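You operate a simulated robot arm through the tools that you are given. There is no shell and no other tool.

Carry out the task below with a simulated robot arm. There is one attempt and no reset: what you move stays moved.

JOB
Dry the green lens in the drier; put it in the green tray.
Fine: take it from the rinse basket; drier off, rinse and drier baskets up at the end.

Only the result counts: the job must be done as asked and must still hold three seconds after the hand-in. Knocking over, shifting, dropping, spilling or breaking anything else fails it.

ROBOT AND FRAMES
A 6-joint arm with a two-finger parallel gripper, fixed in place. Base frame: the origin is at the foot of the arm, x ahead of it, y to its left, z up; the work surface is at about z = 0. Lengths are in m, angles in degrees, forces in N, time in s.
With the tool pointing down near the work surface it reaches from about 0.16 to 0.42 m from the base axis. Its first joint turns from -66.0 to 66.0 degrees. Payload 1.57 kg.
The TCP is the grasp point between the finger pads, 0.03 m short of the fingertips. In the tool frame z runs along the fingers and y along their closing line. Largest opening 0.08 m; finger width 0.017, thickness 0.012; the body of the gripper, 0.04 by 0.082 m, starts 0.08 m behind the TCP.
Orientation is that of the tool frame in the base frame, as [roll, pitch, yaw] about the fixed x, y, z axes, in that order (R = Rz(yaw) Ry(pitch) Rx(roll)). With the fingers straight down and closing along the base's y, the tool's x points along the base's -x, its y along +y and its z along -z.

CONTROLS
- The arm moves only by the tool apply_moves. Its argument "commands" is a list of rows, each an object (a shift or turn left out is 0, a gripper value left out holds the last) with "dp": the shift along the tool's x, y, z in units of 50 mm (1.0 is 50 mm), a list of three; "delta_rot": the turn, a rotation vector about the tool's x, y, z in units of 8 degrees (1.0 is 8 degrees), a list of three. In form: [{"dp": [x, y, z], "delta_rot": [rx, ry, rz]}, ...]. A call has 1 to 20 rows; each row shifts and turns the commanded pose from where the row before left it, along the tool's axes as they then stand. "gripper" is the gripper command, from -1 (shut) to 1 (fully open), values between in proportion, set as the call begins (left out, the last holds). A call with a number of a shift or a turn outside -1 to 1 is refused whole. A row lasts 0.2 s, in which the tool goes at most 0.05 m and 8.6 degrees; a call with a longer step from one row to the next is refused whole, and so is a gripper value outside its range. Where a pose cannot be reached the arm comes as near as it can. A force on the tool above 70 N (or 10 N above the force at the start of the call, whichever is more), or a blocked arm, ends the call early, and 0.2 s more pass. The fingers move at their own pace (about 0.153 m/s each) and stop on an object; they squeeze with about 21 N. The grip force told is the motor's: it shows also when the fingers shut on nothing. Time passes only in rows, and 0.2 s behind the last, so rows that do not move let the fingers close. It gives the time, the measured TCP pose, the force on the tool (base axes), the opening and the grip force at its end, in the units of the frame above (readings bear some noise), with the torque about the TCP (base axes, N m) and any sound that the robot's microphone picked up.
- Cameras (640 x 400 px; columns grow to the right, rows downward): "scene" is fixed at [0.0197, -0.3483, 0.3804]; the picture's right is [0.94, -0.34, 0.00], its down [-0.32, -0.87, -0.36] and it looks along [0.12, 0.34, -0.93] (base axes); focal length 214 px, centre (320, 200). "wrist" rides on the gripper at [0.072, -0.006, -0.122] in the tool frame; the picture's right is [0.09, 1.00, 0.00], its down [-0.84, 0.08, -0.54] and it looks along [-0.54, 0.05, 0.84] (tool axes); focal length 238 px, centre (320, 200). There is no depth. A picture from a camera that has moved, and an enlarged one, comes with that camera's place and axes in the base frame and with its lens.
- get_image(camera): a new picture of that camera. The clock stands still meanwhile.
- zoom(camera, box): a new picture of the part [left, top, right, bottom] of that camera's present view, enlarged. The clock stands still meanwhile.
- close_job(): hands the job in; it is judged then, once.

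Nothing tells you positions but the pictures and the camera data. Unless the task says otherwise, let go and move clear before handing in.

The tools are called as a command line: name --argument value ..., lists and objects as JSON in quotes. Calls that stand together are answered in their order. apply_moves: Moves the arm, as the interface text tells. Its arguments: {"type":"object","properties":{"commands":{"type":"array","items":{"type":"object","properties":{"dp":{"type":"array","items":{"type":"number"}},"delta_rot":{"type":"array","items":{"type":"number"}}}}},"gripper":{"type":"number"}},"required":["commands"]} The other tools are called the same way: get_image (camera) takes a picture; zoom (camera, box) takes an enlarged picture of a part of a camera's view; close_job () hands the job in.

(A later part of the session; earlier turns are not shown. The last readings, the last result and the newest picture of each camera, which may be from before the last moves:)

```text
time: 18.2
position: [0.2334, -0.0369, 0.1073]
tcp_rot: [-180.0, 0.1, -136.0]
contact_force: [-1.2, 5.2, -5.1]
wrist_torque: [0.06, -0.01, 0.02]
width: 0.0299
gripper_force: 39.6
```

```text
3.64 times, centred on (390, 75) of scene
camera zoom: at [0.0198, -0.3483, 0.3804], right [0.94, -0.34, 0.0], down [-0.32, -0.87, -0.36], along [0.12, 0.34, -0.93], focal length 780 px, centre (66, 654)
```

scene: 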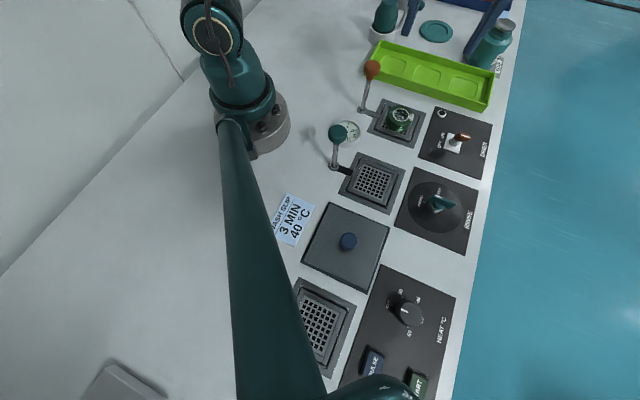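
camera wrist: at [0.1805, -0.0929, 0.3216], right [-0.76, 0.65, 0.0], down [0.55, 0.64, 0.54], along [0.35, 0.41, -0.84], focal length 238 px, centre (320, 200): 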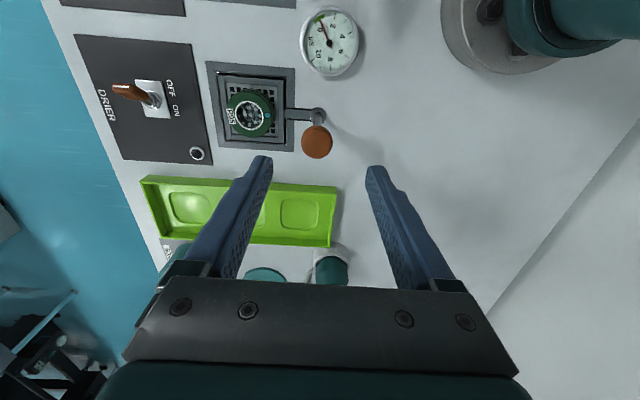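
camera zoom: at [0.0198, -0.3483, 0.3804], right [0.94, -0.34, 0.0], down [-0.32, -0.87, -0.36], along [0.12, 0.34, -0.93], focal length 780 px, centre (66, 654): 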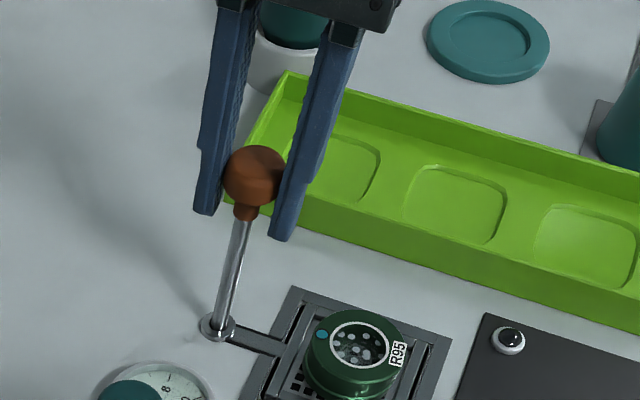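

The knob is gripped at 30 mm width. I'll push down gently in small steps and watch the force and the basket.

apply_moves --commands '[{"dp": [0, 0, 0.06]}, {"dp": [0, 0, 0.06]}, {"dp": [0, 0, 0.06]}, {"dp": [0, 0, 0.06]}, {}]'

zoom --camera "scene" --box '[330, 20, 450, 140]'

```text
time: 19.4
position: [0.2343, -0.0387, 0.0955]
tcp_rot: [180.0, 0.0, -136.1]
contact_force: [-11.1, 14.2, -0.2]
wrist_torque: [0.53, -0.45, 0.06]
width: 0.0296
gripper_force: 39.4
```

```text
3.33 times, centred on (390, 80) of scene
camera zoom: at [0.0197, -0.3483, 0.3804], right [0.94, -0.34, 0.0], down [-0.32, -0.87, -0.36], along [0.12, 0.34, -0.93], focal length 715 px, centre (87, 600)
```

zoom: 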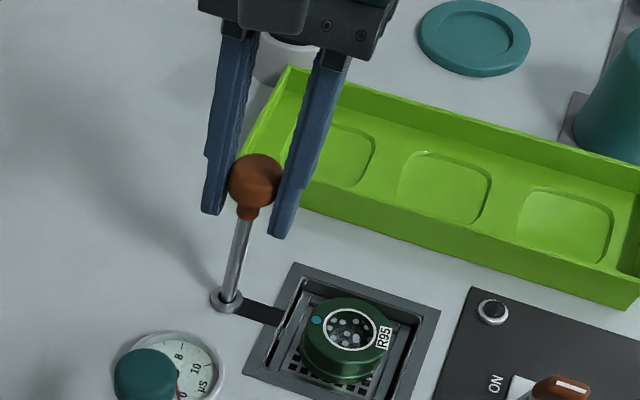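

The basket is going down (its slot turned dark), with a sideways force of about 18 N towards tool +y. I'll ease 1 mm that way and keep lowering.

apply_moves --commands '[{"dp": [0, 0.02, 0.0]}, {}]'

apply_moves --commands '[{"dp": [0, 0, 0.08]}, {"dp": [0, 0, 0.08]}, {}]'

zoom --camera "scene" --box '[330, 20, 450, 140]'

```text
time: 20.0
position: [0.234, -0.0383, 0.0962]
tcp_rot: [-180.0, -0.1, -136.0]
contact_force: [-2.5, 3.1, -4.8]
wrist_torque: [-0.5, 0.68, -0.27]
width: 0.0298
gripper_force: 39.6
```

```text
time: 20.8
position: [0.234, -0.0382, 0.087]
tcp_rot: [-179.9, -0.1, -136.0]
contact_force: [-4.7, -4.4, 0.0]
wrist_torque: [0.51, -0.52, 0.19]
width: 0.0296
gripper_force: 39.1
```

```text
3.33 times, centred on (390, 80) of scene
camera zoom: at [0.0197, -0.3483, 0.3804], right [0.94, -0.34, 0.0], down [-0.32, -0.87, -0.36], along [0.12, 0.34, -0.93], focal length 715 px, centre (87, 600)
```

zoom: 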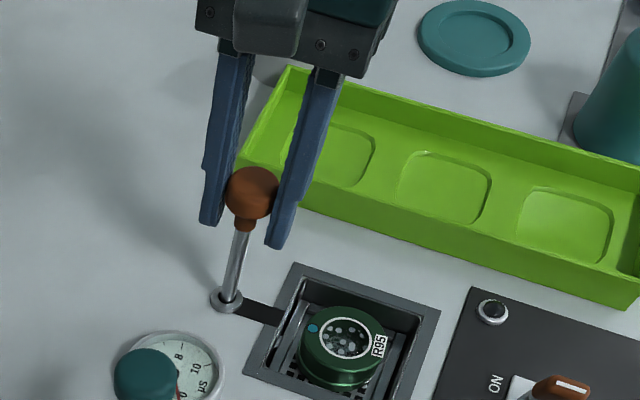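

The basket and lens are sinking smoothly. I'll continue lowering toward the stop.

apply_moves --commands '[{"dp": [0, 0, 0.1]}, {"dp": [0, 0, 0.1]}, {}]'

apply_moves --commands '[{"dp": [0, 0, 0.1]}, {"dp": [0, 0, 0.1]}, {}]'

zoom --camera "scene" --box '[330, 20, 450, 140]'

```text
time: 21.6
position: [0.2334, -0.0379, 0.0771]
tcp_rot: [-179.9, 0.0, -136.1]
contact_force: [-3.3, -14.6, 0.0]
wrist_torque: [0.15, -0.3, -0.1]
width: 0.0295
gripper_force: 38.8
```

```text
time: 22.4
position: [0.2339, -0.038, 0.0679]
tcp_rot: [-179.8, 0.0, -135.9]
contact_force: [1.8, -22.1, 1.5]
wrist_torque: [-0.28, 0.38, -0.22]
width: 0.0298
gripper_force: 39.3
```

```text
3.33 times, centred on (390, 80) of scene
camera zoom: at [0.0197, -0.3483, 0.3804], right [0.94, -0.34, 0.0], down [-0.32, -0.87, -0.36], along [0.12, 0.34, -0.93], focal length 715 px, centre (87, 600)
```

zoom: 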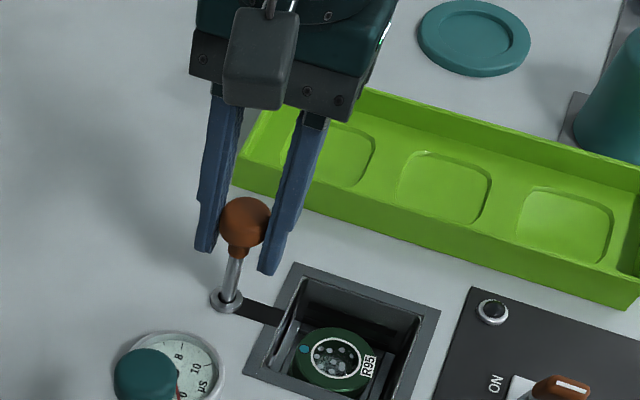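

The basket has gone down about 40 mm. I'll relieve a sideways force of about 22 N and continue.

apply_moves --commands '[{"dp": [0.02, -0.022, 0]}, {}]'

apply_moves --commands '[{"dp": [0, 0, 0.08]}, {"dp": [0, 0, 0.08]}, {}]'

zoom --camera "scene" --box '[330, 20, 450, 140]'

```text
time: 23.0
position: [0.2327, -0.038, 0.0676]
tcp_rot: [180.0, 0.3, -136.0]
contact_force: [4.5, 13.7, 1.3]
wrist_torque: [-0.42, 0.44, 0.22]
width: 0.0298
gripper_force: 39.2
```

```text
time: 23.8
position: [0.2325, -0.0386, 0.0588]
tcp_rot: [-179.9, 0.1, -136.2]
contact_force: [6.5, 36.9, 0.6]
wrist_torque: [-0.1, 0.11, -0.07]
width: 0.0296
gripper_force: 39.3
```

```text
3.33 times, centred on (390, 80) of scene
camera zoom: at [0.0198, -0.3483, 0.3804], right [0.94, -0.34, 0.0], down [-0.32, -0.87, -0.36], along [0.12, 0.34, -0.93], focal length 715 px, centre (87, 600)
```

zoom: 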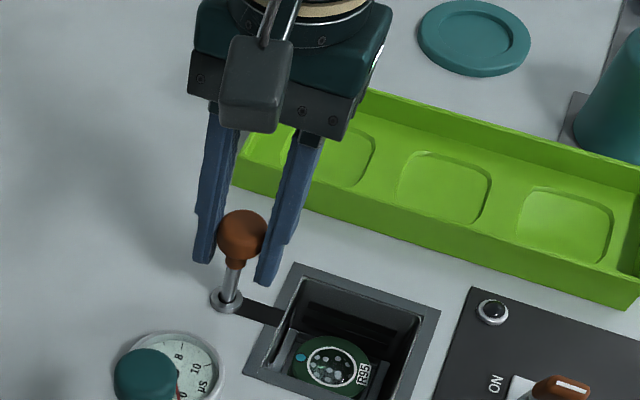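

Sideways force swung to +37 N, so I'll relieve it in the other direction and continue in finer steps.

apply_moves --commands '[{"dp": [-0.012, 0.012, 0]}, {}]'

apply_moves --commands '[{"dp": [0, 0, 0.04]}, {}]'

apply_moves --commands '[{"dp": [0, 0, 0.04]}, {}]'

zoom --camera "scene" --box '[330, 20, 450, 140]'

```text
time: 24.4
position: [0.2332, -0.0378, 0.059]
tcp_rot: [-180.0, 0.2, -136.1]
contact_force: [4.3, 20.9, -4.3]
wrist_torque: [0.65, -0.53, -0.24]
width: 0.0296
gripper_force: 39.5
```

```text
time: 25.0
position: [0.2329, -0.0394, 0.057]
tcp_rot: [-179.9, 0.1, -136.1]
contact_force: [3.7, 16.9, 0.5]
wrist_torque: [0.64, -0.55, -0.23]
width: 0.0298
gripper_force: 38.5
```

```text
time: 25.6
position: [0.2342, -0.0376, 0.0546]
tcp_rot: [179.9, 0.0, -136.0]
contact_force: [6.2, 19.5, 0.0]
wrist_torque: [0.08, 0.03, -0.04]
width: 0.0298
gripper_force: 39.5
```

```text
3.33 times, centred on (390, 80) of scene
camera zoom: at [0.0197, -0.3483, 0.3804], right [0.94, -0.34, 0.0], down [-0.32, -0.87, -0.36], along [0.12, 0.34, -0.93], focal length 715 px, centre (87, 600)
```

zoom: 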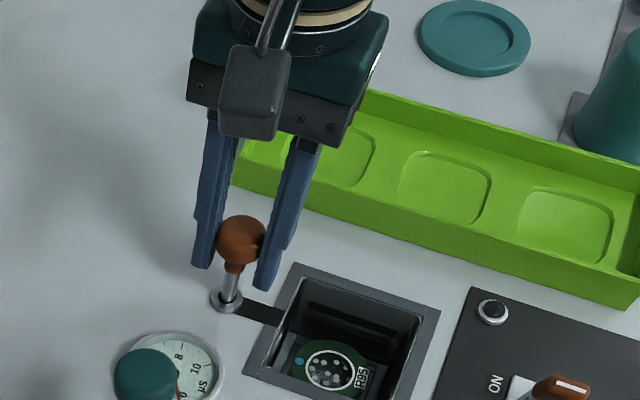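

Still descending freely; I'll continue in small steps until I feel the stop.

apply_moves --commands '[{"dp": [-0.006, 0.008, 0.04]}, {"dp": [0, 0, 0.04]}, {}]'

apply_moves --commands '[{"dp": [0, 0, 0.04]}, {}]'

zoom --camera "scene" --box '[330, 20, 450, 140]'

```text
time: 26.4
position: [0.2338, -0.0382, 0.0512]
tcp_rot: [-179.9, -0.1, -135.9]
contact_force: [1.0, 5.1, 0.9]
wrist_torque: [0.35, -0.4, 0.02]
width: 0.0298
gripper_force: 39.2
```

```text
time: 27.0
position: [0.233, -0.0379, 0.0496]
tcp_rot: [-179.9, 0.0, -136.0]
contact_force: [1.0, -4.6, 0.9]
wrist_torque: [0.37, -0.34, -0.05]
width: 0.0297
gripper_force: 39.7
```

```text
3.33 times, centred on (390, 80) of scene
camera zoom: at [0.0197, -0.3483, 0.3804], right [0.94, -0.34, 0.0], down [-0.32, -0.87, -0.36], along [0.12, 0.34, -0.93], focal length 715 px, centre (87, 600)
```

zoom: 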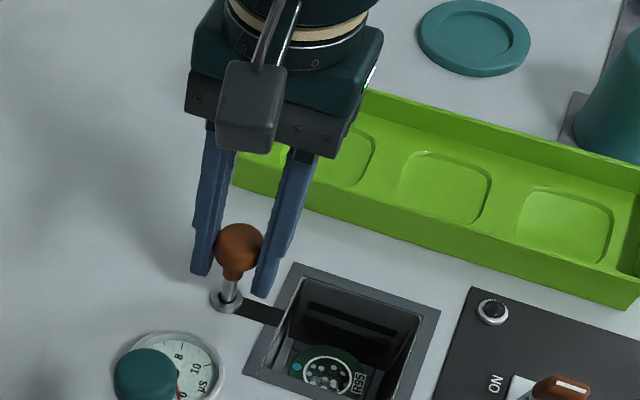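

apply_moves --commands '[{"dp": [0, 0, 0.04]}, {"dp": [0, 0, 0.04]}, {}]'

zoom --camera "scene" --box '[340, 70, 440, 160]'

```text
time: 27.8
position: [0.233, -0.0376, 0.0468]
tcp_rot: [-179.9, 0.0, -135.9]
contact_force: [-16.0, -5.3, 66.4]
wrist_torque: [0.41, 0.48, -0.04]
width: 0.0296
gripper_force: 38.8
```

```text
4.44 times, centred on (390, 115) of scene
camera zoom: at [0.0196, -0.3483, 0.3804], right [0.94, -0.34, 0.0], down [-0.32, -0.87, -0.36], along [0.13, 0.34, -0.93], focal length 953 px, centre (9, 578)
```

zoom: 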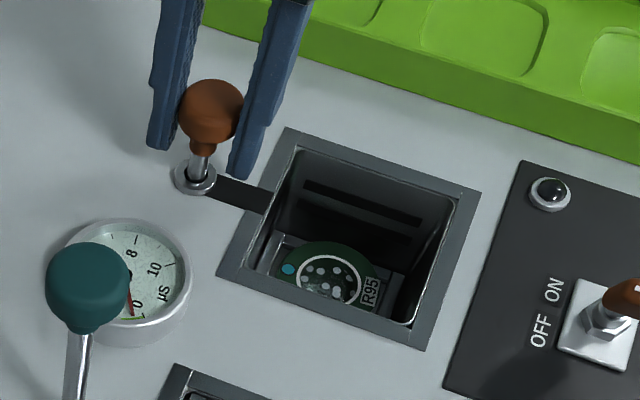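

The basket hit its lower stop (66 N) after about 60 mm of travel. I'll ease off a millimetre, release, and rise.

apply_moves --commands '[{"dp": [0, 0, -0.024]}, {}]'

apply_moves --commands '[{}, {}]' --gripper 0.3

zoom --camera "scene" --box '[340, 70, 440, 160]'

```text
time: 28.4
position: [0.2335, -0.0391, 0.0466]
tcp_rot: [-179.9, 0.0, -136.0]
contact_force: [-4.9, -11.7, 28.8]
wrist_torque: [0.22, 0.48, 0.18]
width: 0.0297
gripper_force: 38.7
```

```text
time: 29.0
position: [0.2324, -0.0384, 0.0466]
tcp_rot: [-179.9, 0.0, -136.0]
contact_force: [0.8, -0.2, -0.5]
wrist_torque: [-0.01, -0.01, 0.01]
width: 0.052
gripper_force: 0.1
```

```text
4.44 times, centred on (390, 115) of scene
camera zoom: at [0.0197, -0.3483, 0.3804], right [0.94, -0.34, 0.0], down [-0.32, -0.87, -0.36], along [0.12, 0.34, -0.93], focal length 953 px, centre (9, 578)
```

zoom: 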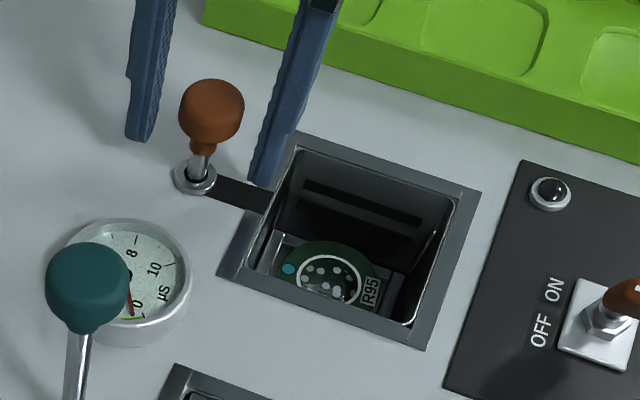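

The knob stays down and the basket is lowered. Next is the drier toggle, whose pivot I estimate at about (0.369, -0.186) with its lever tip near (0.359, -0.198, 0.049), leaning to OFF. I'll rise and turn the gripper 90° so the fingers can straddle the lever along its swing direction.

apply_moves --commands '[{"dp": [0, 0, -0.4]}, {"dp": [0, 0, -0.8]}, {"dp": [0, 0, -0.9]}, {"dp": [0, 0, -0.9]}, {}]' --gripper 0.3

apply_moves --commands '[{"delta_rot": [0, 0, 0.9375]}, {"delta_rot": [0, 0, 0.9375]}, {"delta_rot": [0, 0, 0.9375]}, {"delta_rot": [0, 0, 0.9375]}, {"delta_rot": [0, 0, 0.9375]}, {"delta_rot": [0, 0, 0.9375]}, {"delta_rot": [0, 0, 0.9375]}, {"delta_rot": [0, 0, 0.9375]}, {"delta_rot": [0, 0, 0.9375]}, {"delta_rot": [0, 0, 0.9375]}, {"delta_rot": [0, 0, 0.9375]}, {"delta_rot": [0, 0, 0.9375]}, {}]'

get_image --camera "wrist"

get_image --camera "scene"

```text
time: 30.2
position: [0.2322, -0.0376, 0.1958]
tcp_rot: [-179.8, 0.1, -136.1]
contact_force: [-0.5, -0.5, -0.5]
wrist_torque: [-0.03, -0.02, 0.02]
width: 0.052
gripper_force: 0.0
```

```text
time: 33.0
position: [0.2328, -0.0379, 0.1973]
tcp_rot: [-180.0, 0.1, 133.9]
contact_force: [0.1, -0.6, 0.4]
wrist_torque: [0.01, 0.05, 0.01]
width: 0.0521
gripper_force: 0.0
```

```text
taken
camera wrist: at [0.1762, 0.0091, 0.3187], right [0.65, 0.76, 0.0], down [0.64, -0.55, 0.54], along [0.41, -0.35, -0.84], focal length 238 px, centre (320, 200)
```

wrist: 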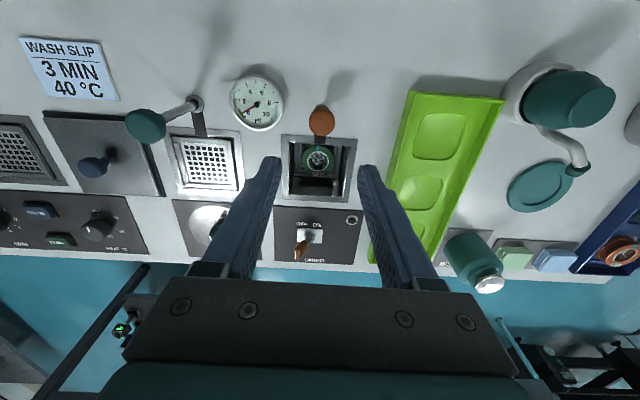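

```text
taken
```

scene: 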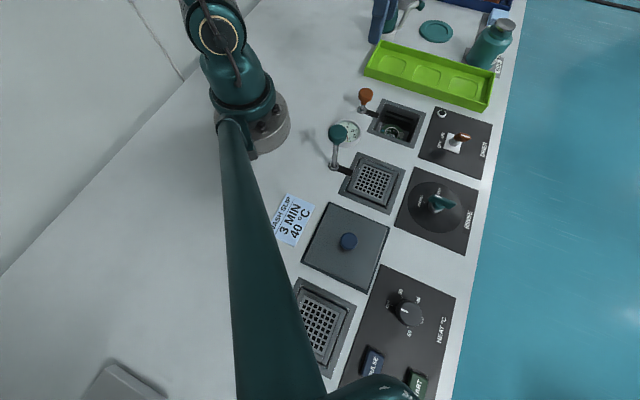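

Good view of the whole station with the drier panel straight ahead. I'll zoom in on the switch.

zoom --camera "wrist" --box '[265, 195, 370, 270]'

zoom --camera "scene" --box '[425, 105, 495, 175]'

zoom --camera "wrist" --box '[0, 60, 320, 260]'

```text
5.33 times, centred on (318, 232) of wrist
camera zoom: at [0.1762, 0.0091, 0.3187], right [0.65, 0.76, 0.0], down [0.64, -0.55, 0.54], along [0.41, -0.35, -0.84], focal length 1271 px, centre (333, 27)
```

zoom: 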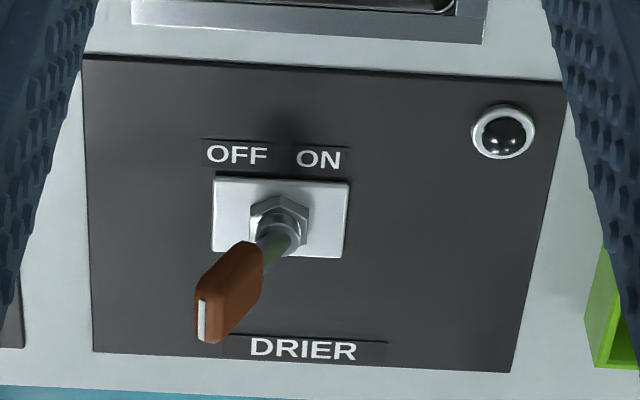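

```text
5.71 times, centred on (460, 140) of scene
camera zoom: at [0.0197, -0.3483, 0.3804], right [0.94, -0.34, 0.0], down [-0.32, -0.87, -0.36], along [0.12, 0.34, -0.93], focal length 1226 px, centre (-480, 543)
```

zoom: 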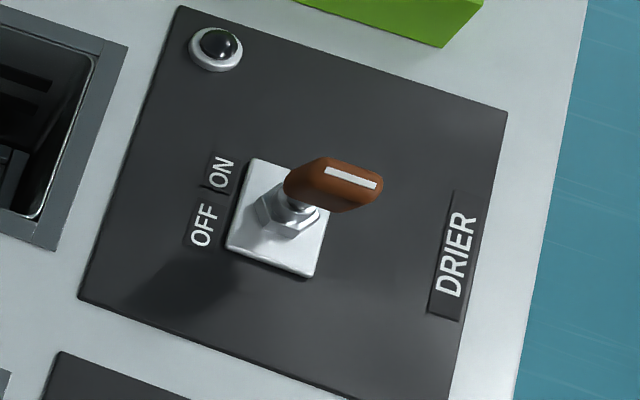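

```text
2.00 times, centred on (160, 160) of wrist
camera zoom: at [0.1762, 0.0091, 0.3187], right [0.65, 0.76, 0.0], down [0.64, -0.55, 0.54], along [0.41, -0.35, -0.84], focal length 477 px, centre (640, 280)
```

zoom: 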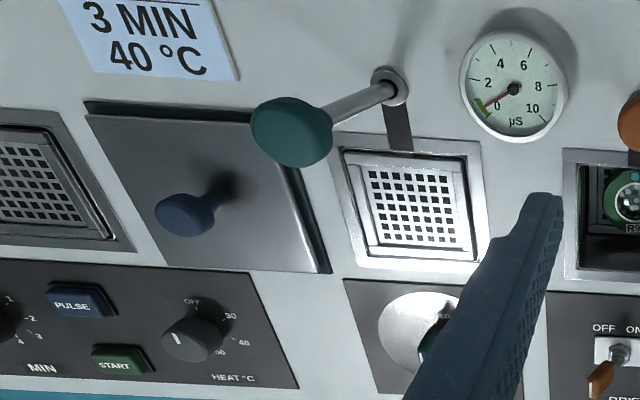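

The lever clearly leans to OFF, with its pivot near (0.373, -0.184). I'll shut the fingers and hover on the OFF side of the lever, then check alignment before descending.

apply_moves --commands '[{"dp": [-0.677, -0.177, 0]}, {"dp": [-0.677, -0.177, 0]}, {"dp": [-0.677, -0.177, 0]}, {"dp": [-0.677, -0.177, 0]}, {"dp": [-0.677, -0.177, 0]}, {"dp": [-0.677, -0.177, 0]}, {}, {}]' --gripper -1

get_image --camera "wrist"

zoom --camera "wrist" --box '[260, 60, 460, 240]'

get_image --camera "scene"

```text
time: 34.8
position: [0.3152, -0.2022, 0.1898]
tcp_rot: [-180.0, 0.0, 134.0]
contact_force: [0.2, -0.2, 0.7]
wrist_torque: [-0.04, -0.01, -0.01]
width: 0.0001
gripper_force: 20.7
out of reach, approached as far as the arm can: row 6
```

```text
taken
camera wrist: at [0.2587, -0.1556, 0.3107], right [0.65, 0.76, 0.0], down [0.64, -0.55, 0.54], along [0.41, -0.35, -0.84], focal length 238 px, centre (320, 200)
```

wrist: 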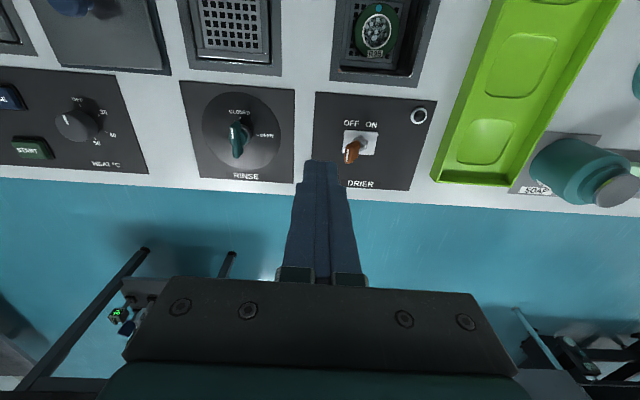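

```text
2.22 times, centred on (360, 150) of wrist
camera zoom: at [0.2587, -0.1556, 0.3107], right [0.65, 0.76, 0.0], down [0.64, -0.55, 0.54], along [0.41, -0.35, -0.84], focal length 530 px, centre (231, 311)
```

zoom: 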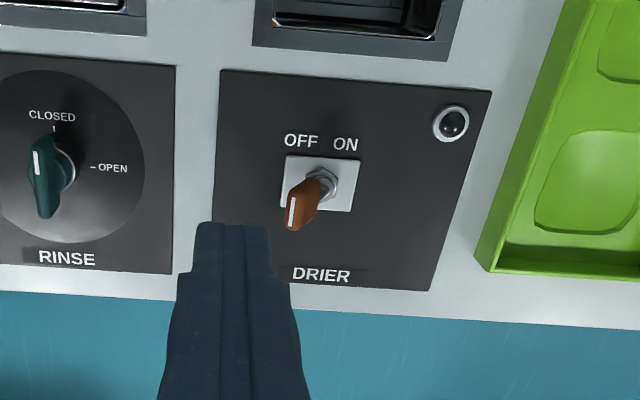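

```text
taken
```

scene: 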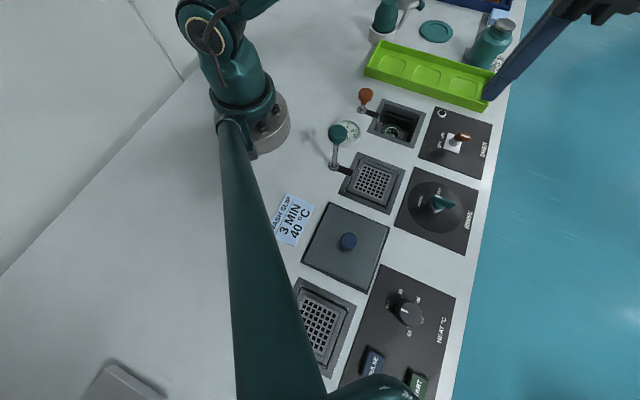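

At this height the arm can't extend fully, but lower down it can reach farther. The view confirms the pivot at (0.373, -0.183) and lever top at (0.358, -0.199, 0.054); I'll descend partway, staying above the lever.

apply_moves --commands '[{"dp": [0, 0, 0.5]}, {"dp": [0, 0, 0.5]}, {"dp": [0, 0, 0.5]}, {"dp": [0, 0, 0.4]}, {}]' --gripper -1

get_image --camera "wrist"

zoom --camera "scene" --box '[400, 80, 520, 200]'

```text
time: 36.0
position: [0.3152, -0.2036, 0.0925]
tcp_rot: [180.0, 0.0, 134.0]
contact_force: [0.0, 0.8, 0.6]
wrist_torque: [0.01, -0.02, 0.02]
width: 0.0
gripper_force: 21.6
```

```text
taken
camera wrist: at [0.2584, -0.1557, 0.2152], right [0.65, 0.76, 0.0], down [0.64, -0.55, 0.54], along [0.41, -0.35, -0.84], focal length 238 px, centre (320, 200)
```

wrist: 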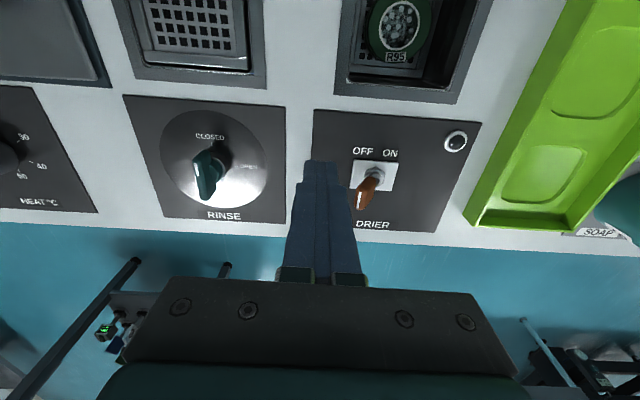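

```text
3.33 times, centred on (460, 140) of scene
camera zoom: at [0.0197, -0.3483, 0.3804], right [0.94, -0.34, 0.0], down [-0.32, -0.87, -0.36], along [0.12, 0.34, -0.93], focal length 715 px, centre (-147, 400)
```

zoom: 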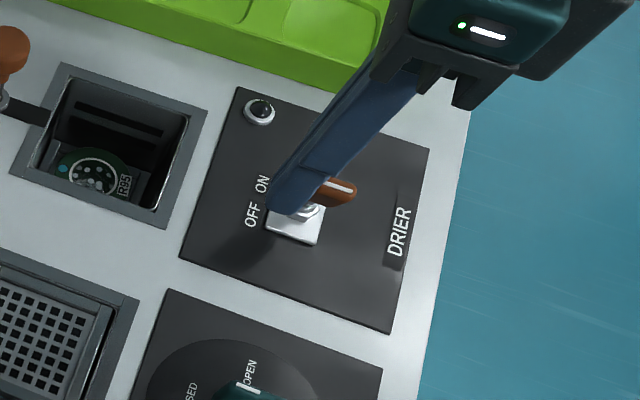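

The fingers are on the OFF side but about 28 mm short toward the bench edge. I'll move outward by that amount at this height.

apply_moves --commands '[{"dp": [-0.28, 0, 0]}, {"dp": [-0.28, 0, 0]}, {}]' --gripper -1

zoom --camera "wrist" --box '[240, 60, 460, 240]'

zoom --camera "scene" --box '[400, 80, 520, 200]'

```text
time: 36.8
position: [0.3349, -0.2224, 0.0934]
tcp_rot: [179.9, 0.1, 134.0]
contact_force: [-0.2, -0.9, 0.4]
wrist_torque: [0.0, 0.0, -0.01]
width: 0.0
gripper_force: 20.9
```

```text
2.22 times, centred on (350, 150) of wrist
camera zoom: at [0.278, -0.1761, 0.2161], right [0.65, 0.76, 0.0], down [0.64, -0.55, 0.54], along [0.41, -0.35, -0.84], focal length 530 px, centre (253, 311)
```

zoom: 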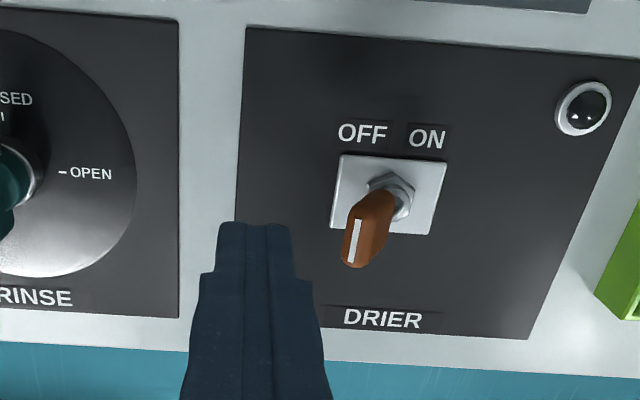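

```text
3.33 times, centred on (460, 140) of scene
camera zoom: at [0.0197, -0.3483, 0.3804], right [0.94, -0.34, 0.0], down [-0.32, -0.87, -0.36], along [0.12, 0.34, -0.93], focal length 715 px, centre (-147, 400)
```

zoom: 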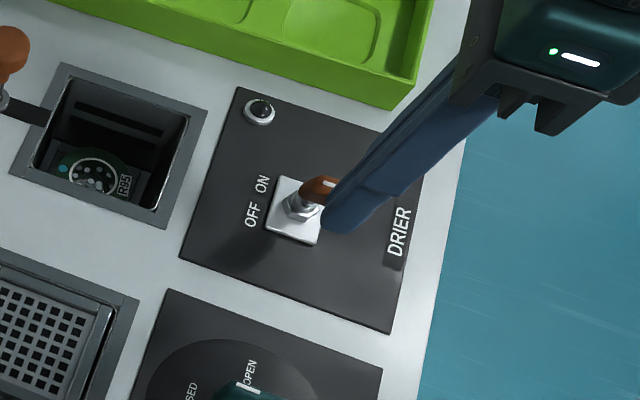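

Aligned with the lever along its swing direction, with about 15 mm clearance. I'll descend so the fingertips are about 25 mm above the bench, beside the lever.

apply_moves --commands '[{"dp": [0, 0, 0.3]}, {"dp": [0, 0, 0.3]}, {"dp": [0, 0, 0.15]}, {}]' --gripper -1

zoom --camera "wrist" --box '[240, 60, 460, 240]'

zoom --camera "scene" --box '[400, 80, 520, 200]'

```text
time: 37.8
position: [0.3355, -0.2235, 0.0571]
tcp_rot: [179.9, 0.1, 134.0]
contact_force: [0.1, 0.2, -0.1]
wrist_torque: [0.0, -0.02, 0.02]
width: 0.0
gripper_force: 21.5
```

```text
2.22 times, centred on (350, 150) of wrist
camera zoom: at [0.2781, -0.1767, 0.1781], right [0.65, 0.76, 0.0], down [0.64, -0.55, 0.54], along [0.41, -0.35, -0.84], focal length 530 px, centre (253, 311)
```

zoom: 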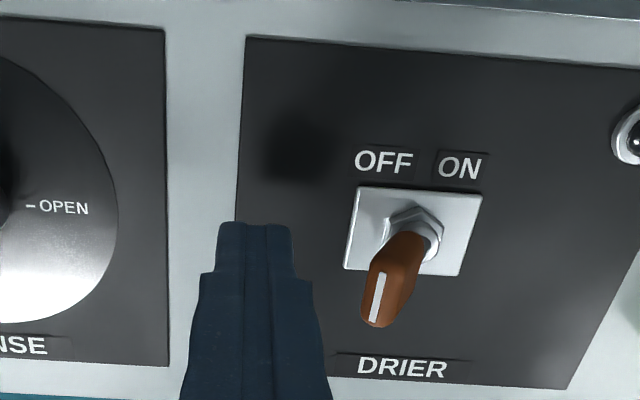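

```text
3.33 times, centred on (460, 140) of scene
camera zoom: at [0.0197, -0.3483, 0.3804], right [0.94, -0.34, 0.0], down [-0.32, -0.87, -0.36], along [0.12, 0.34, -0.93], focal length 715 px, centre (-147, 400)
```

zoom: 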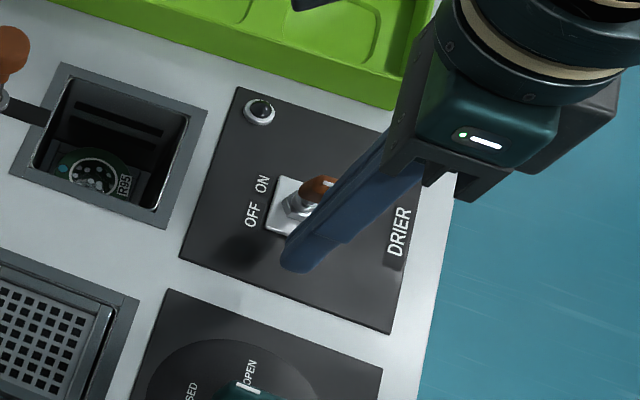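

Now I'll push the lever toward ON (tool +y), first 30 mm, watching force and listening.

apply_moves --commands '[{"dp": [0, 0.2, 0]}, {"dp": [0, 0.15, 0]}, {"dp": [0, 0.1, 0]}, {"dp": [0, 0.1, 0]}, {}]' --gripper -1

zoom --camera "wrist" --box '[240, 60, 460, 240]'

```text
time: 39.0
position: [0.3566, -0.2052, 0.0566]
tcp_rot: [-180.0, 0.1, 133.9]
contact_force: [-0.9, -1.2, 2.3]
wrist_torque: [-0.02, -0.02, 0.02]
width: 0.0
gripper_force: 21.2
```

```text
2.22 times, centred on (350, 150) of wrist
camera zoom: at [0.2985, -0.1575, 0.178], right [0.65, 0.76, 0.0], down [0.64, -0.55, 0.54], along [0.41, -0.35, -0.84], focal length 530 px, centre (253, 311)
```

zoom: 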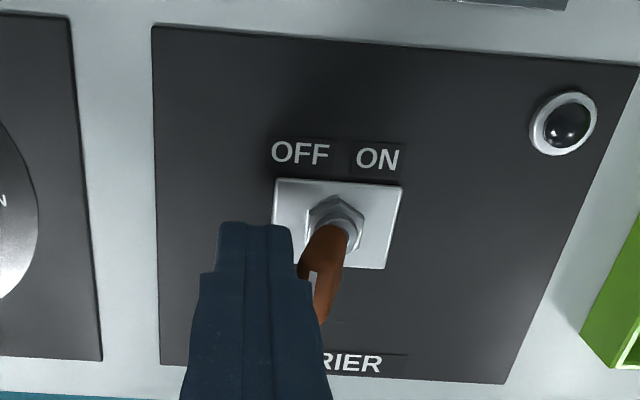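

The lever is in contact and moving. I'll push further in 5 mm steps.

apply_moves --commands '[{"dp": [0, 0.1, 0]}, {"dp": [0, 0.1, 0]}, {}]' --gripper -1

zoom --camera "wrist" --box '[240, 60, 460, 240]'

```text
time: 39.8
position: [0.3631, -0.1963, 0.056]
tcp_rot: [179.9, 0.1, 134.0]
contact_force: [-0.1, 0.0, 0.2]
wrist_torque: [0.0, 0.0, -0.03]
width: 0.0003
gripper_force: 21.5
```

```text
2.22 times, centred on (350, 150) of wrist
camera zoom: at [0.3056, -0.1502, 0.178], right [0.65, 0.76, 0.0], down [0.64, -0.55, 0.54], along [0.41, -0.35, -0.84], focal length 530 px, centre (253, 311)
```

zoom: 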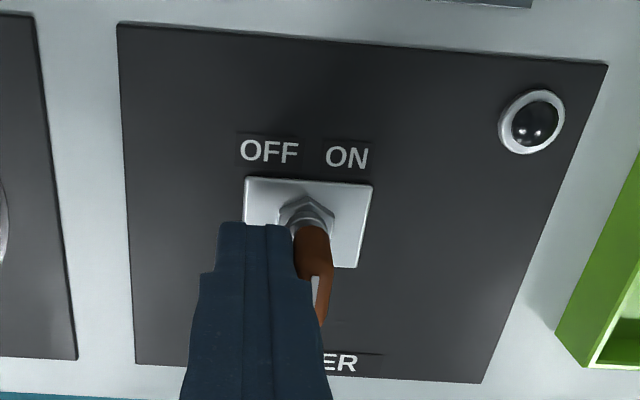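

apply_moves --commands '[{"dp": [0, 0.1, 0]}, {"dp": [0, 0.08, 0]}, {}]' --gripper -1

zoom --camera "wrist" --box '[240, 60, 460, 240]'

zoom --camera "scene" --box '[400, 80, 520, 200]'

```text
time: 40.6
position: [0.3689, -0.1898, 0.0552]
tcp_rot: [-180.0, 0.1, 134.0]
contact_force: [-0.3, 0.0, 1.1]
wrist_torque: [0.01, -0.01, 0.01]
width: 0.0
gripper_force: 20.8
heard: click
```

```text
2.22 times, centred on (350, 150) of wrist
camera zoom: at [0.3121, -0.1439, 0.1779], right [0.65, 0.76, 0.0], down [0.64, -0.55, 0.54], along [0.41, -0.35, -0.84], focal length 530 px, centre (253, 311)
```

zoom: 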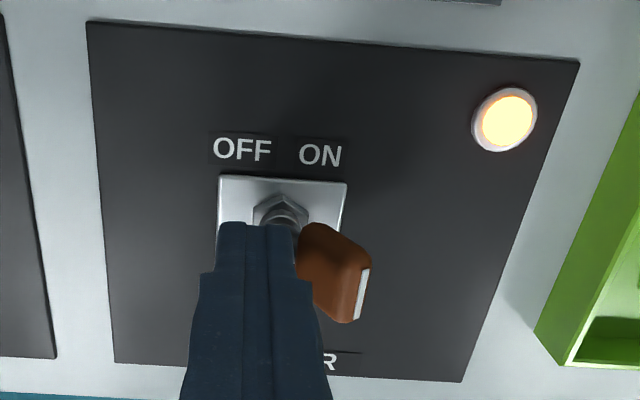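

```text
3.33 times, centred on (460, 140) of scene
camera zoom: at [0.0197, -0.3483, 0.3804], right [0.94, -0.34, 0.0], down [-0.32, -0.87, -0.36], along [0.12, 0.34, -0.93], focal length 715 px, centre (-147, 400)
```

zoom: 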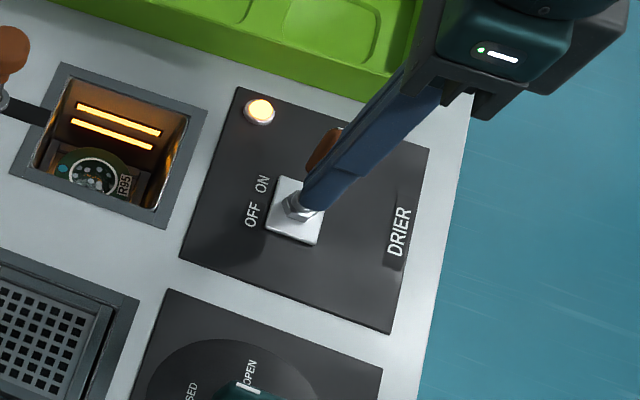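

The switch clicked to ON, the lamp is lit and the drier heaters glow. I'll back away, rise clear, and watch the lens for the drops to vanish.

apply_moves --commands '[{"dp": [0, -0.3, 0]}, {"dp": [0, -0.3, 0]}, {"dp": [0, 0, -0.6]}, {"dp": [0, 0, -0.4]}, {}]' --gripper 1

zoom --camera "scene" --box '[370, 85, 450, 150]'

get_image --camera "wrist"

```text
time: 41.8
position: [0.346, -0.2124, 0.1077]
tcp_rot: [179.8, 0.1, 134.0]
contact_force: [-0.3, -0.9, -0.6]
wrist_torque: [0.05, 0.02, -0.01]
width: 0.08
gripper_force: 0.1
```

```text
6.15 times, centred on (410, 118) of scene
camera zoom: at [0.0197, -0.3483, 0.3804], right [0.94, -0.34, 0.0], down [-0.32, -0.87, -0.36], along [0.12, 0.34, -0.93], focal length 1320 px, centre (-234, 708)
```

zoom: 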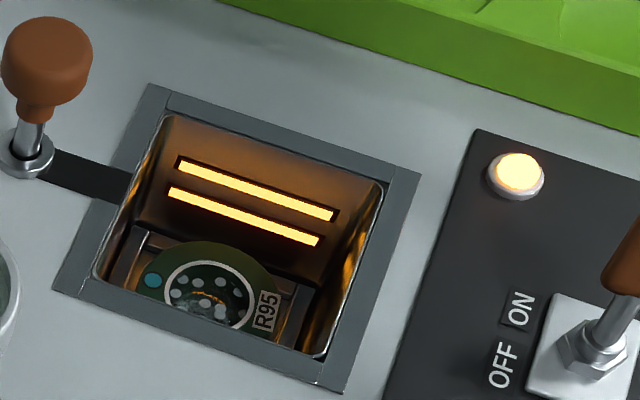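

```text
taken
camera wrist: at [0.2898, -0.1644, 0.2288], right [0.65, 0.76, 0.0], down [0.64, -0.55, 0.54], along [0.41, -0.35, -0.84], focal length 238 px, centre (320, 200)
```

wrist: 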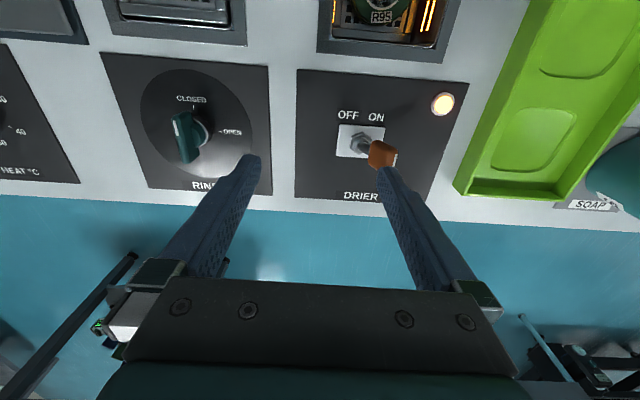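

Drops are still visible on the glass. I'll wait and check at intervals.

apply_moves --commands '[{}, {}, {}, {}, {}, {}, {}, {}, {}, {}]'

zoom --camera "scene" --box '[370, 85, 450, 150]'

```text
time: 44.0
position: [0.3475, -0.2113, 0.107]
tcp_rot: [-179.9, 0.1, 134.0]
contact_force: [-0.3, 0.4, -0.3]
wrist_torque: [0.0, 0.03, 0.01]
width: 0.0804
gripper_force: 0.1
```

```text
6.15 times, centred on (410, 118) of scene
camera zoom: at [0.0197, -0.3483, 0.3804], right [0.94, -0.34, 0.0], down [-0.32, -0.87, -0.36], along [0.12, 0.34, -0.93], focal length 1320 px, centre (-234, 708)
```

zoom: 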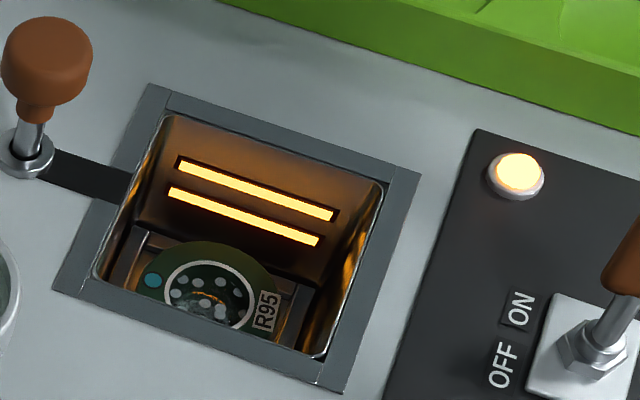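

Drops seem to be shrinking slowly. While waiting I'll shift above the toggle with the fingers wide open, ready to straddle it.

apply_moves --commands '[{"dp": [0, 0.24, 0]}, {"dp": [0, 0.24, 0]}, {"dp": [0, 0.22, 0]}, {}, {}, {}, {}, {}, {}, {}]' --gripper 1

zoom --camera "scene" --box '[370, 85, 450, 150]'

get_image --camera "wrist"

```text
time: 46.2
position: [0.3654, -0.1842, 0.1041]
tcp_rot: [180.0, 0.2, 134.0]
contact_force: [-0.1, 0.3, 0.0]
wrist_torque: [-0.02, -0.02, 0.01]
width: 0.0801
gripper_force: 0.0
out of reach, approached as far as the arm can: row 2, 3
```

```text
6.15 times, centred on (410, 118) of scene
camera zoom: at [0.0197, -0.3483, 0.3804], right [0.94, -0.34, 0.0], down [-0.32, -0.87, -0.36], along [0.12, 0.34, -0.93], focal length 1320 px, centre (-234, 708)
```

zoom: 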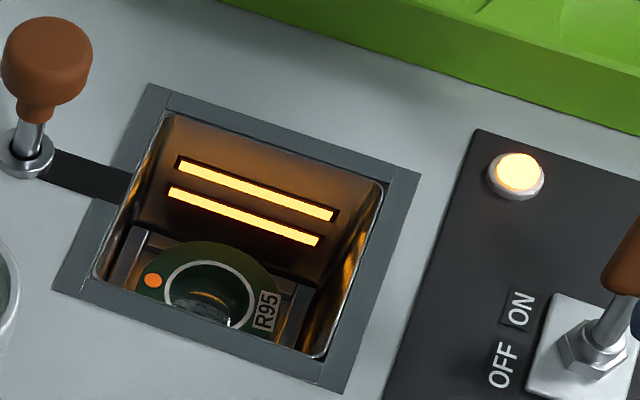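

```text
taken
camera wrist: at [0.3081, -0.1372, 0.2261], right [0.65, 0.76, 0.0], down [0.64, -0.55, 0.54], along [0.41, -0.35, -0.84], focal length 238 px, centre (320, 200)
```

wrist: 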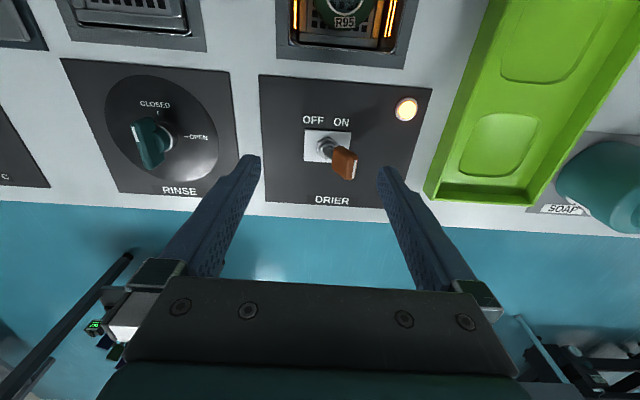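

The drops are gone and the lens's dot has turned from blue to orange, so it is dry. I'll adjust slightly outward and straddle the lever to switch it off.

apply_moves --commands '[{"dp": [-0.05, 0.06, 0.14]}, {"dp": [-0.04, 0.06, 0.14]}, {}]' --gripper 1

zoom --camera "wrist" --box '[220, 70, 440, 240]'

zoom --camera "scene" --box '[400, 80, 520, 200]'

```text
time: 47.0
position: [0.3706, -0.1819, 0.0895]
tcp_rot: [180.0, 0.1, 133.9]
contact_force: [0.7, 0.3, -0.1]
wrist_torque: [0.01, 0.02, -0.01]
width: 0.0801
gripper_force: 0.0
```

```text
2.35 times, centred on (330, 155) of wrist
camera zoom: at [0.3138, -0.1358, 0.2115], right [0.65, 0.76, 0.0], down [0.64, -0.55, 0.54], along [0.41, -0.35, -0.84], focal length 561 px, centre (296, 306)
```

zoom: 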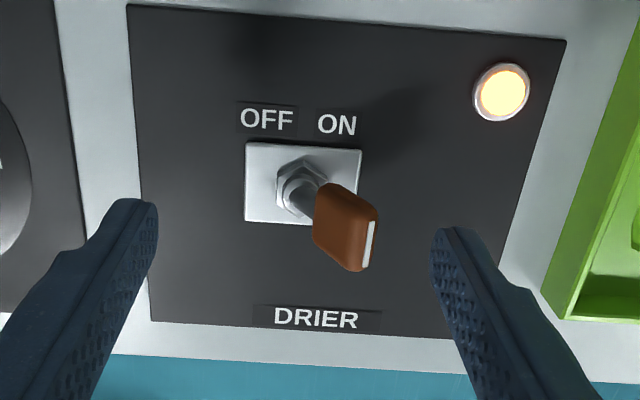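

```text
3.33 times, centred on (460, 140) of scene
camera zoom: at [0.0197, -0.3483, 0.3804], right [0.94, -0.34, 0.0], down [-0.32, -0.87, -0.36], along [0.12, 0.34, -0.93], focal length 715 px, centre (-147, 400)
```

zoom: 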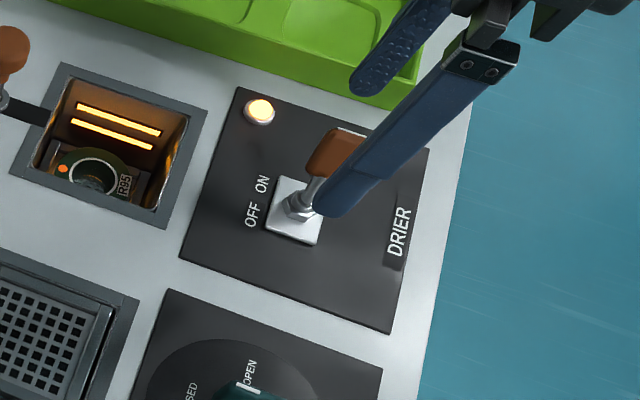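

There is ample clearance on both sides of the lever. I'll descend and then push the lever back toward OFF (tool -y).

apply_moves --commands '[{"dp": [0, 0, 0.25]}, {"dp": [0, 0, 0.25]}, {"dp": [0, 0, 0.15]}, {}]' --gripper 1

apply_moves --commands '[{"dp": [0, -0.15, 0]}, {"dp": [0, -0.15, 0]}, {"dp": [0, -0.1, 0]}, {"dp": [0, -0.1, 0]}, {}]' --gripper 1

zoom --camera "wrist" --box '[220, 70, 440, 240]'

```text
time: 48.0
position: [0.3714, -0.1834, 0.0576]
tcp_rot: [-180.0, 0.2, 134.0]
contact_force: [0.0, 0.3, -0.4]
wrist_torque: [0.03, -0.01, -0.02]
width: 0.0803
gripper_force: 0.1
```

```text
time: 49.2
position: [0.3551, -0.2006, 0.0579]
tcp_rot: [-180.0, 0.1, 134.0]
contact_force: [0.8, 0.3, 0.0]
wrist_torque: [0.01, -0.02, 0.0]
width: 0.0801
gripper_force: 0.0
```

```text
2.35 times, centred on (330, 155) of wrist
camera zoom: at [0.2977, -0.1542, 0.1796], right [0.65, 0.76, 0.0], down [0.64, -0.55, 0.54], along [0.41, -0.35, -0.84], focal length 561 px, centre (296, 306)
```

zoom: 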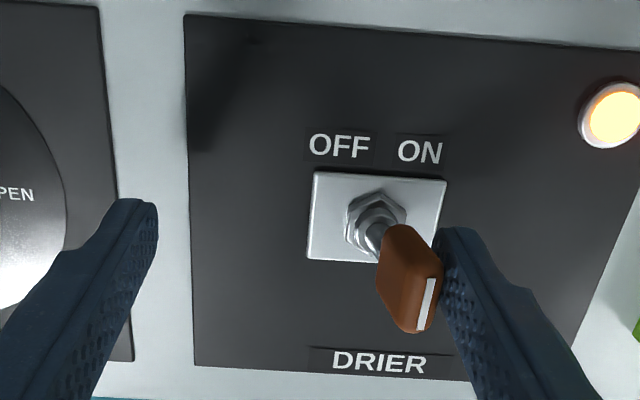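

The lever has started moving back. I'll keep pushing toward OFF until the click.

apply_moves --commands '[{"dp": [0, -0.1, 0]}, {"dp": [0, -0.1, 0]}, {"dp": [0, -0.1, 0]}, {}]' --gripper 1

zoom --camera "wrist" --box '[220, 70, 440, 240]'

```text
time: 50.2
position: [0.3443, -0.2114, 0.0581]
tcp_rot: [-180.0, 0.1, 134.0]
contact_force: [-0.2, 1.0, 0.8]
wrist_torque: [0.02, 0.03, 0.0]
width: 0.0802
gripper_force: 0.1
```

```text
2.35 times, centred on (330, 155) of wrist
camera zoom: at [0.2872, -0.1645, 0.1797], right [0.65, 0.76, 0.0], down [0.64, -0.55, 0.54], along [0.41, -0.35, -0.84], focal length 561 px, centre (296, 306)
```

zoom: 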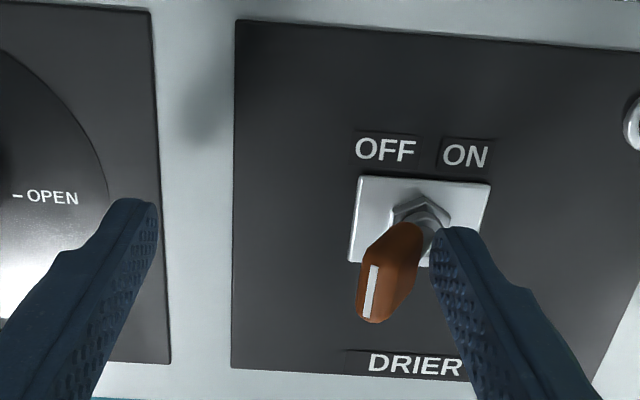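

The lever snapped over to OFF and is clear of the finger. I'll verify the lamp and heaters are out, then rise.

apply_moves --commands '[{"dp": [0, 0.06, -0.3]}, {"dp": [0, 0, -0.5]}, {"dp": [0, 0, -0.4]}, {}]' --gripper 1

zoom --camera "scene" --box '[370, 80, 490, 190]'

get_image --camera "wrist"

```text
time: 51.2
position: [0.3467, -0.2085, 0.1173]
tcp_rot: [-180.0, -0.1, 134.0]
contact_force: [-0.5, 0.7, 0.8]
wrist_torque: [-0.02, -0.01, -0.02]
width: 0.0803
gripper_force: 0.0
```

```text
3.64 times, centred on (430, 135) of scene
camera zoom: at [0.0197, -0.3483, 0.3804], right [0.94, -0.34, 0.0], down [-0.32, -0.87, -0.36], along [0.12, 0.34, -0.93], focal length 780 px, centre (-80, 436)
```

zoom: 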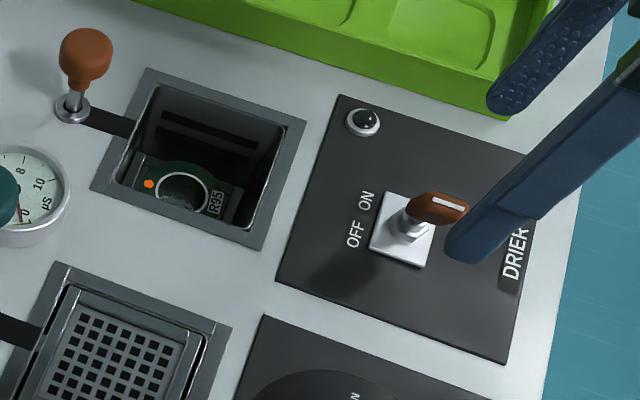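

```text
taken
camera wrist: at [0.2894, -0.162, 0.2393], right [0.65, 0.76, 0.0], down [0.64, -0.55, 0.54], along [0.41, -0.35, -0.84], focal length 238 px, centre (320, 200)
```

wrist: 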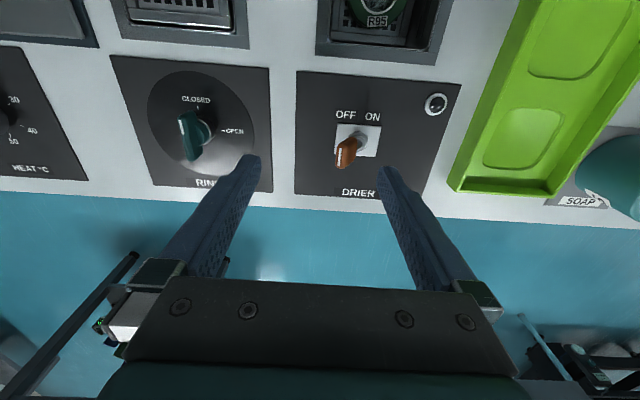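

The drier is OFF (lamp and heaters out) and the lens is dry. Now I'll return above the drier knob, turning the gripper back to the earlier orientation, to raise the basket.

apply_moves --commands '[{"dp": [0.674, 0.125, -0.2]}, {"dp": [0.674, 0.125, -0.28]}, {"dp": [0.674, 0.125, -0.28]}, {"dp": [0.674, 0.125, -0.28]}, {"dp": [0.674, 0.125, -0.28]}, {"dp": [0.674, 0.125, -0.28]}, {}]' --gripper 0.4

apply_moves --commands '[{"delta_rot": [0, 0, -0.9375]}, {"delta_rot": [0, 0, -0.9375]}, {"delta_rot": [0, 0, -0.9375]}, {"delta_rot": [0, 0, -0.9375]}, {"delta_rot": [0, 0, -0.9375]}, {"delta_rot": [0, 0, -0.9375]}, {"delta_rot": [0, 0, -0.9375]}, {"delta_rot": [0, 0, -0.9375]}, {"delta_rot": [0, 0, -0.9375]}, {"delta_rot": [0, 0, -0.9375]}, {"delta_rot": [0, 0, -0.9375]}, {"delta_rot": [0, 0, -0.9375]}, {}]'

zoom --camera "wrist" --box '[220, 60, 420, 220]'

get_image --camera "scene"

```text
time: 52.8
position: [0.2323, -0.0385, 0.1979]
tcp_rot: [-180.0, 0.0, 134.0]
contact_force: [-0.3, 0.0, 0.2]
wrist_torque: [-0.03, 0.0, 0.0]
width: 0.0561
gripper_force: 0.0
```

```text
time: 55.6
position: [0.2335, -0.0373, 0.1976]
tcp_rot: [-179.9, 0.1, -136.0]
contact_force: [0.0, 0.5, -0.2]
wrist_torque: [-0.03, 0.01, -0.01]
width: 0.056
gripper_force: 0.2
```

```text
2.50 times, centred on (320, 140) of wrist
camera zoom: at [0.1832, -0.0928, 0.3196], right [-0.76, 0.65, 0.0], down [0.55, 0.64, 0.54], along [0.35, 0.41, -0.84], focal length 596 px, centre (320, 350)
```

zoom: 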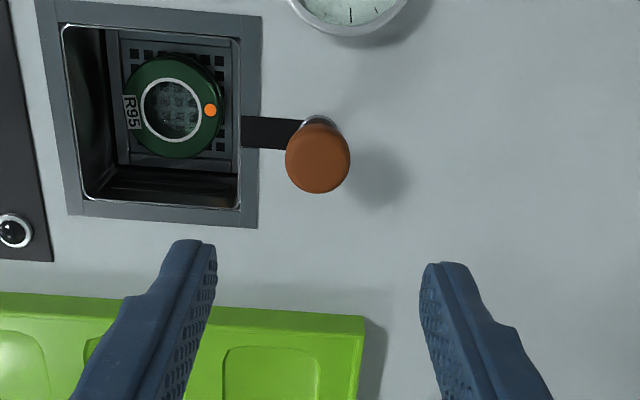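

```text
taken
```

scene: 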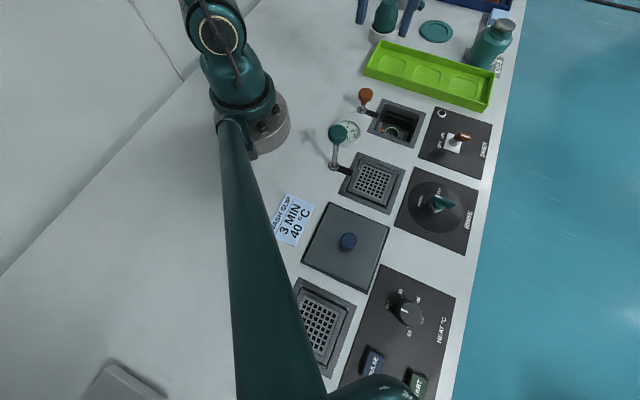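

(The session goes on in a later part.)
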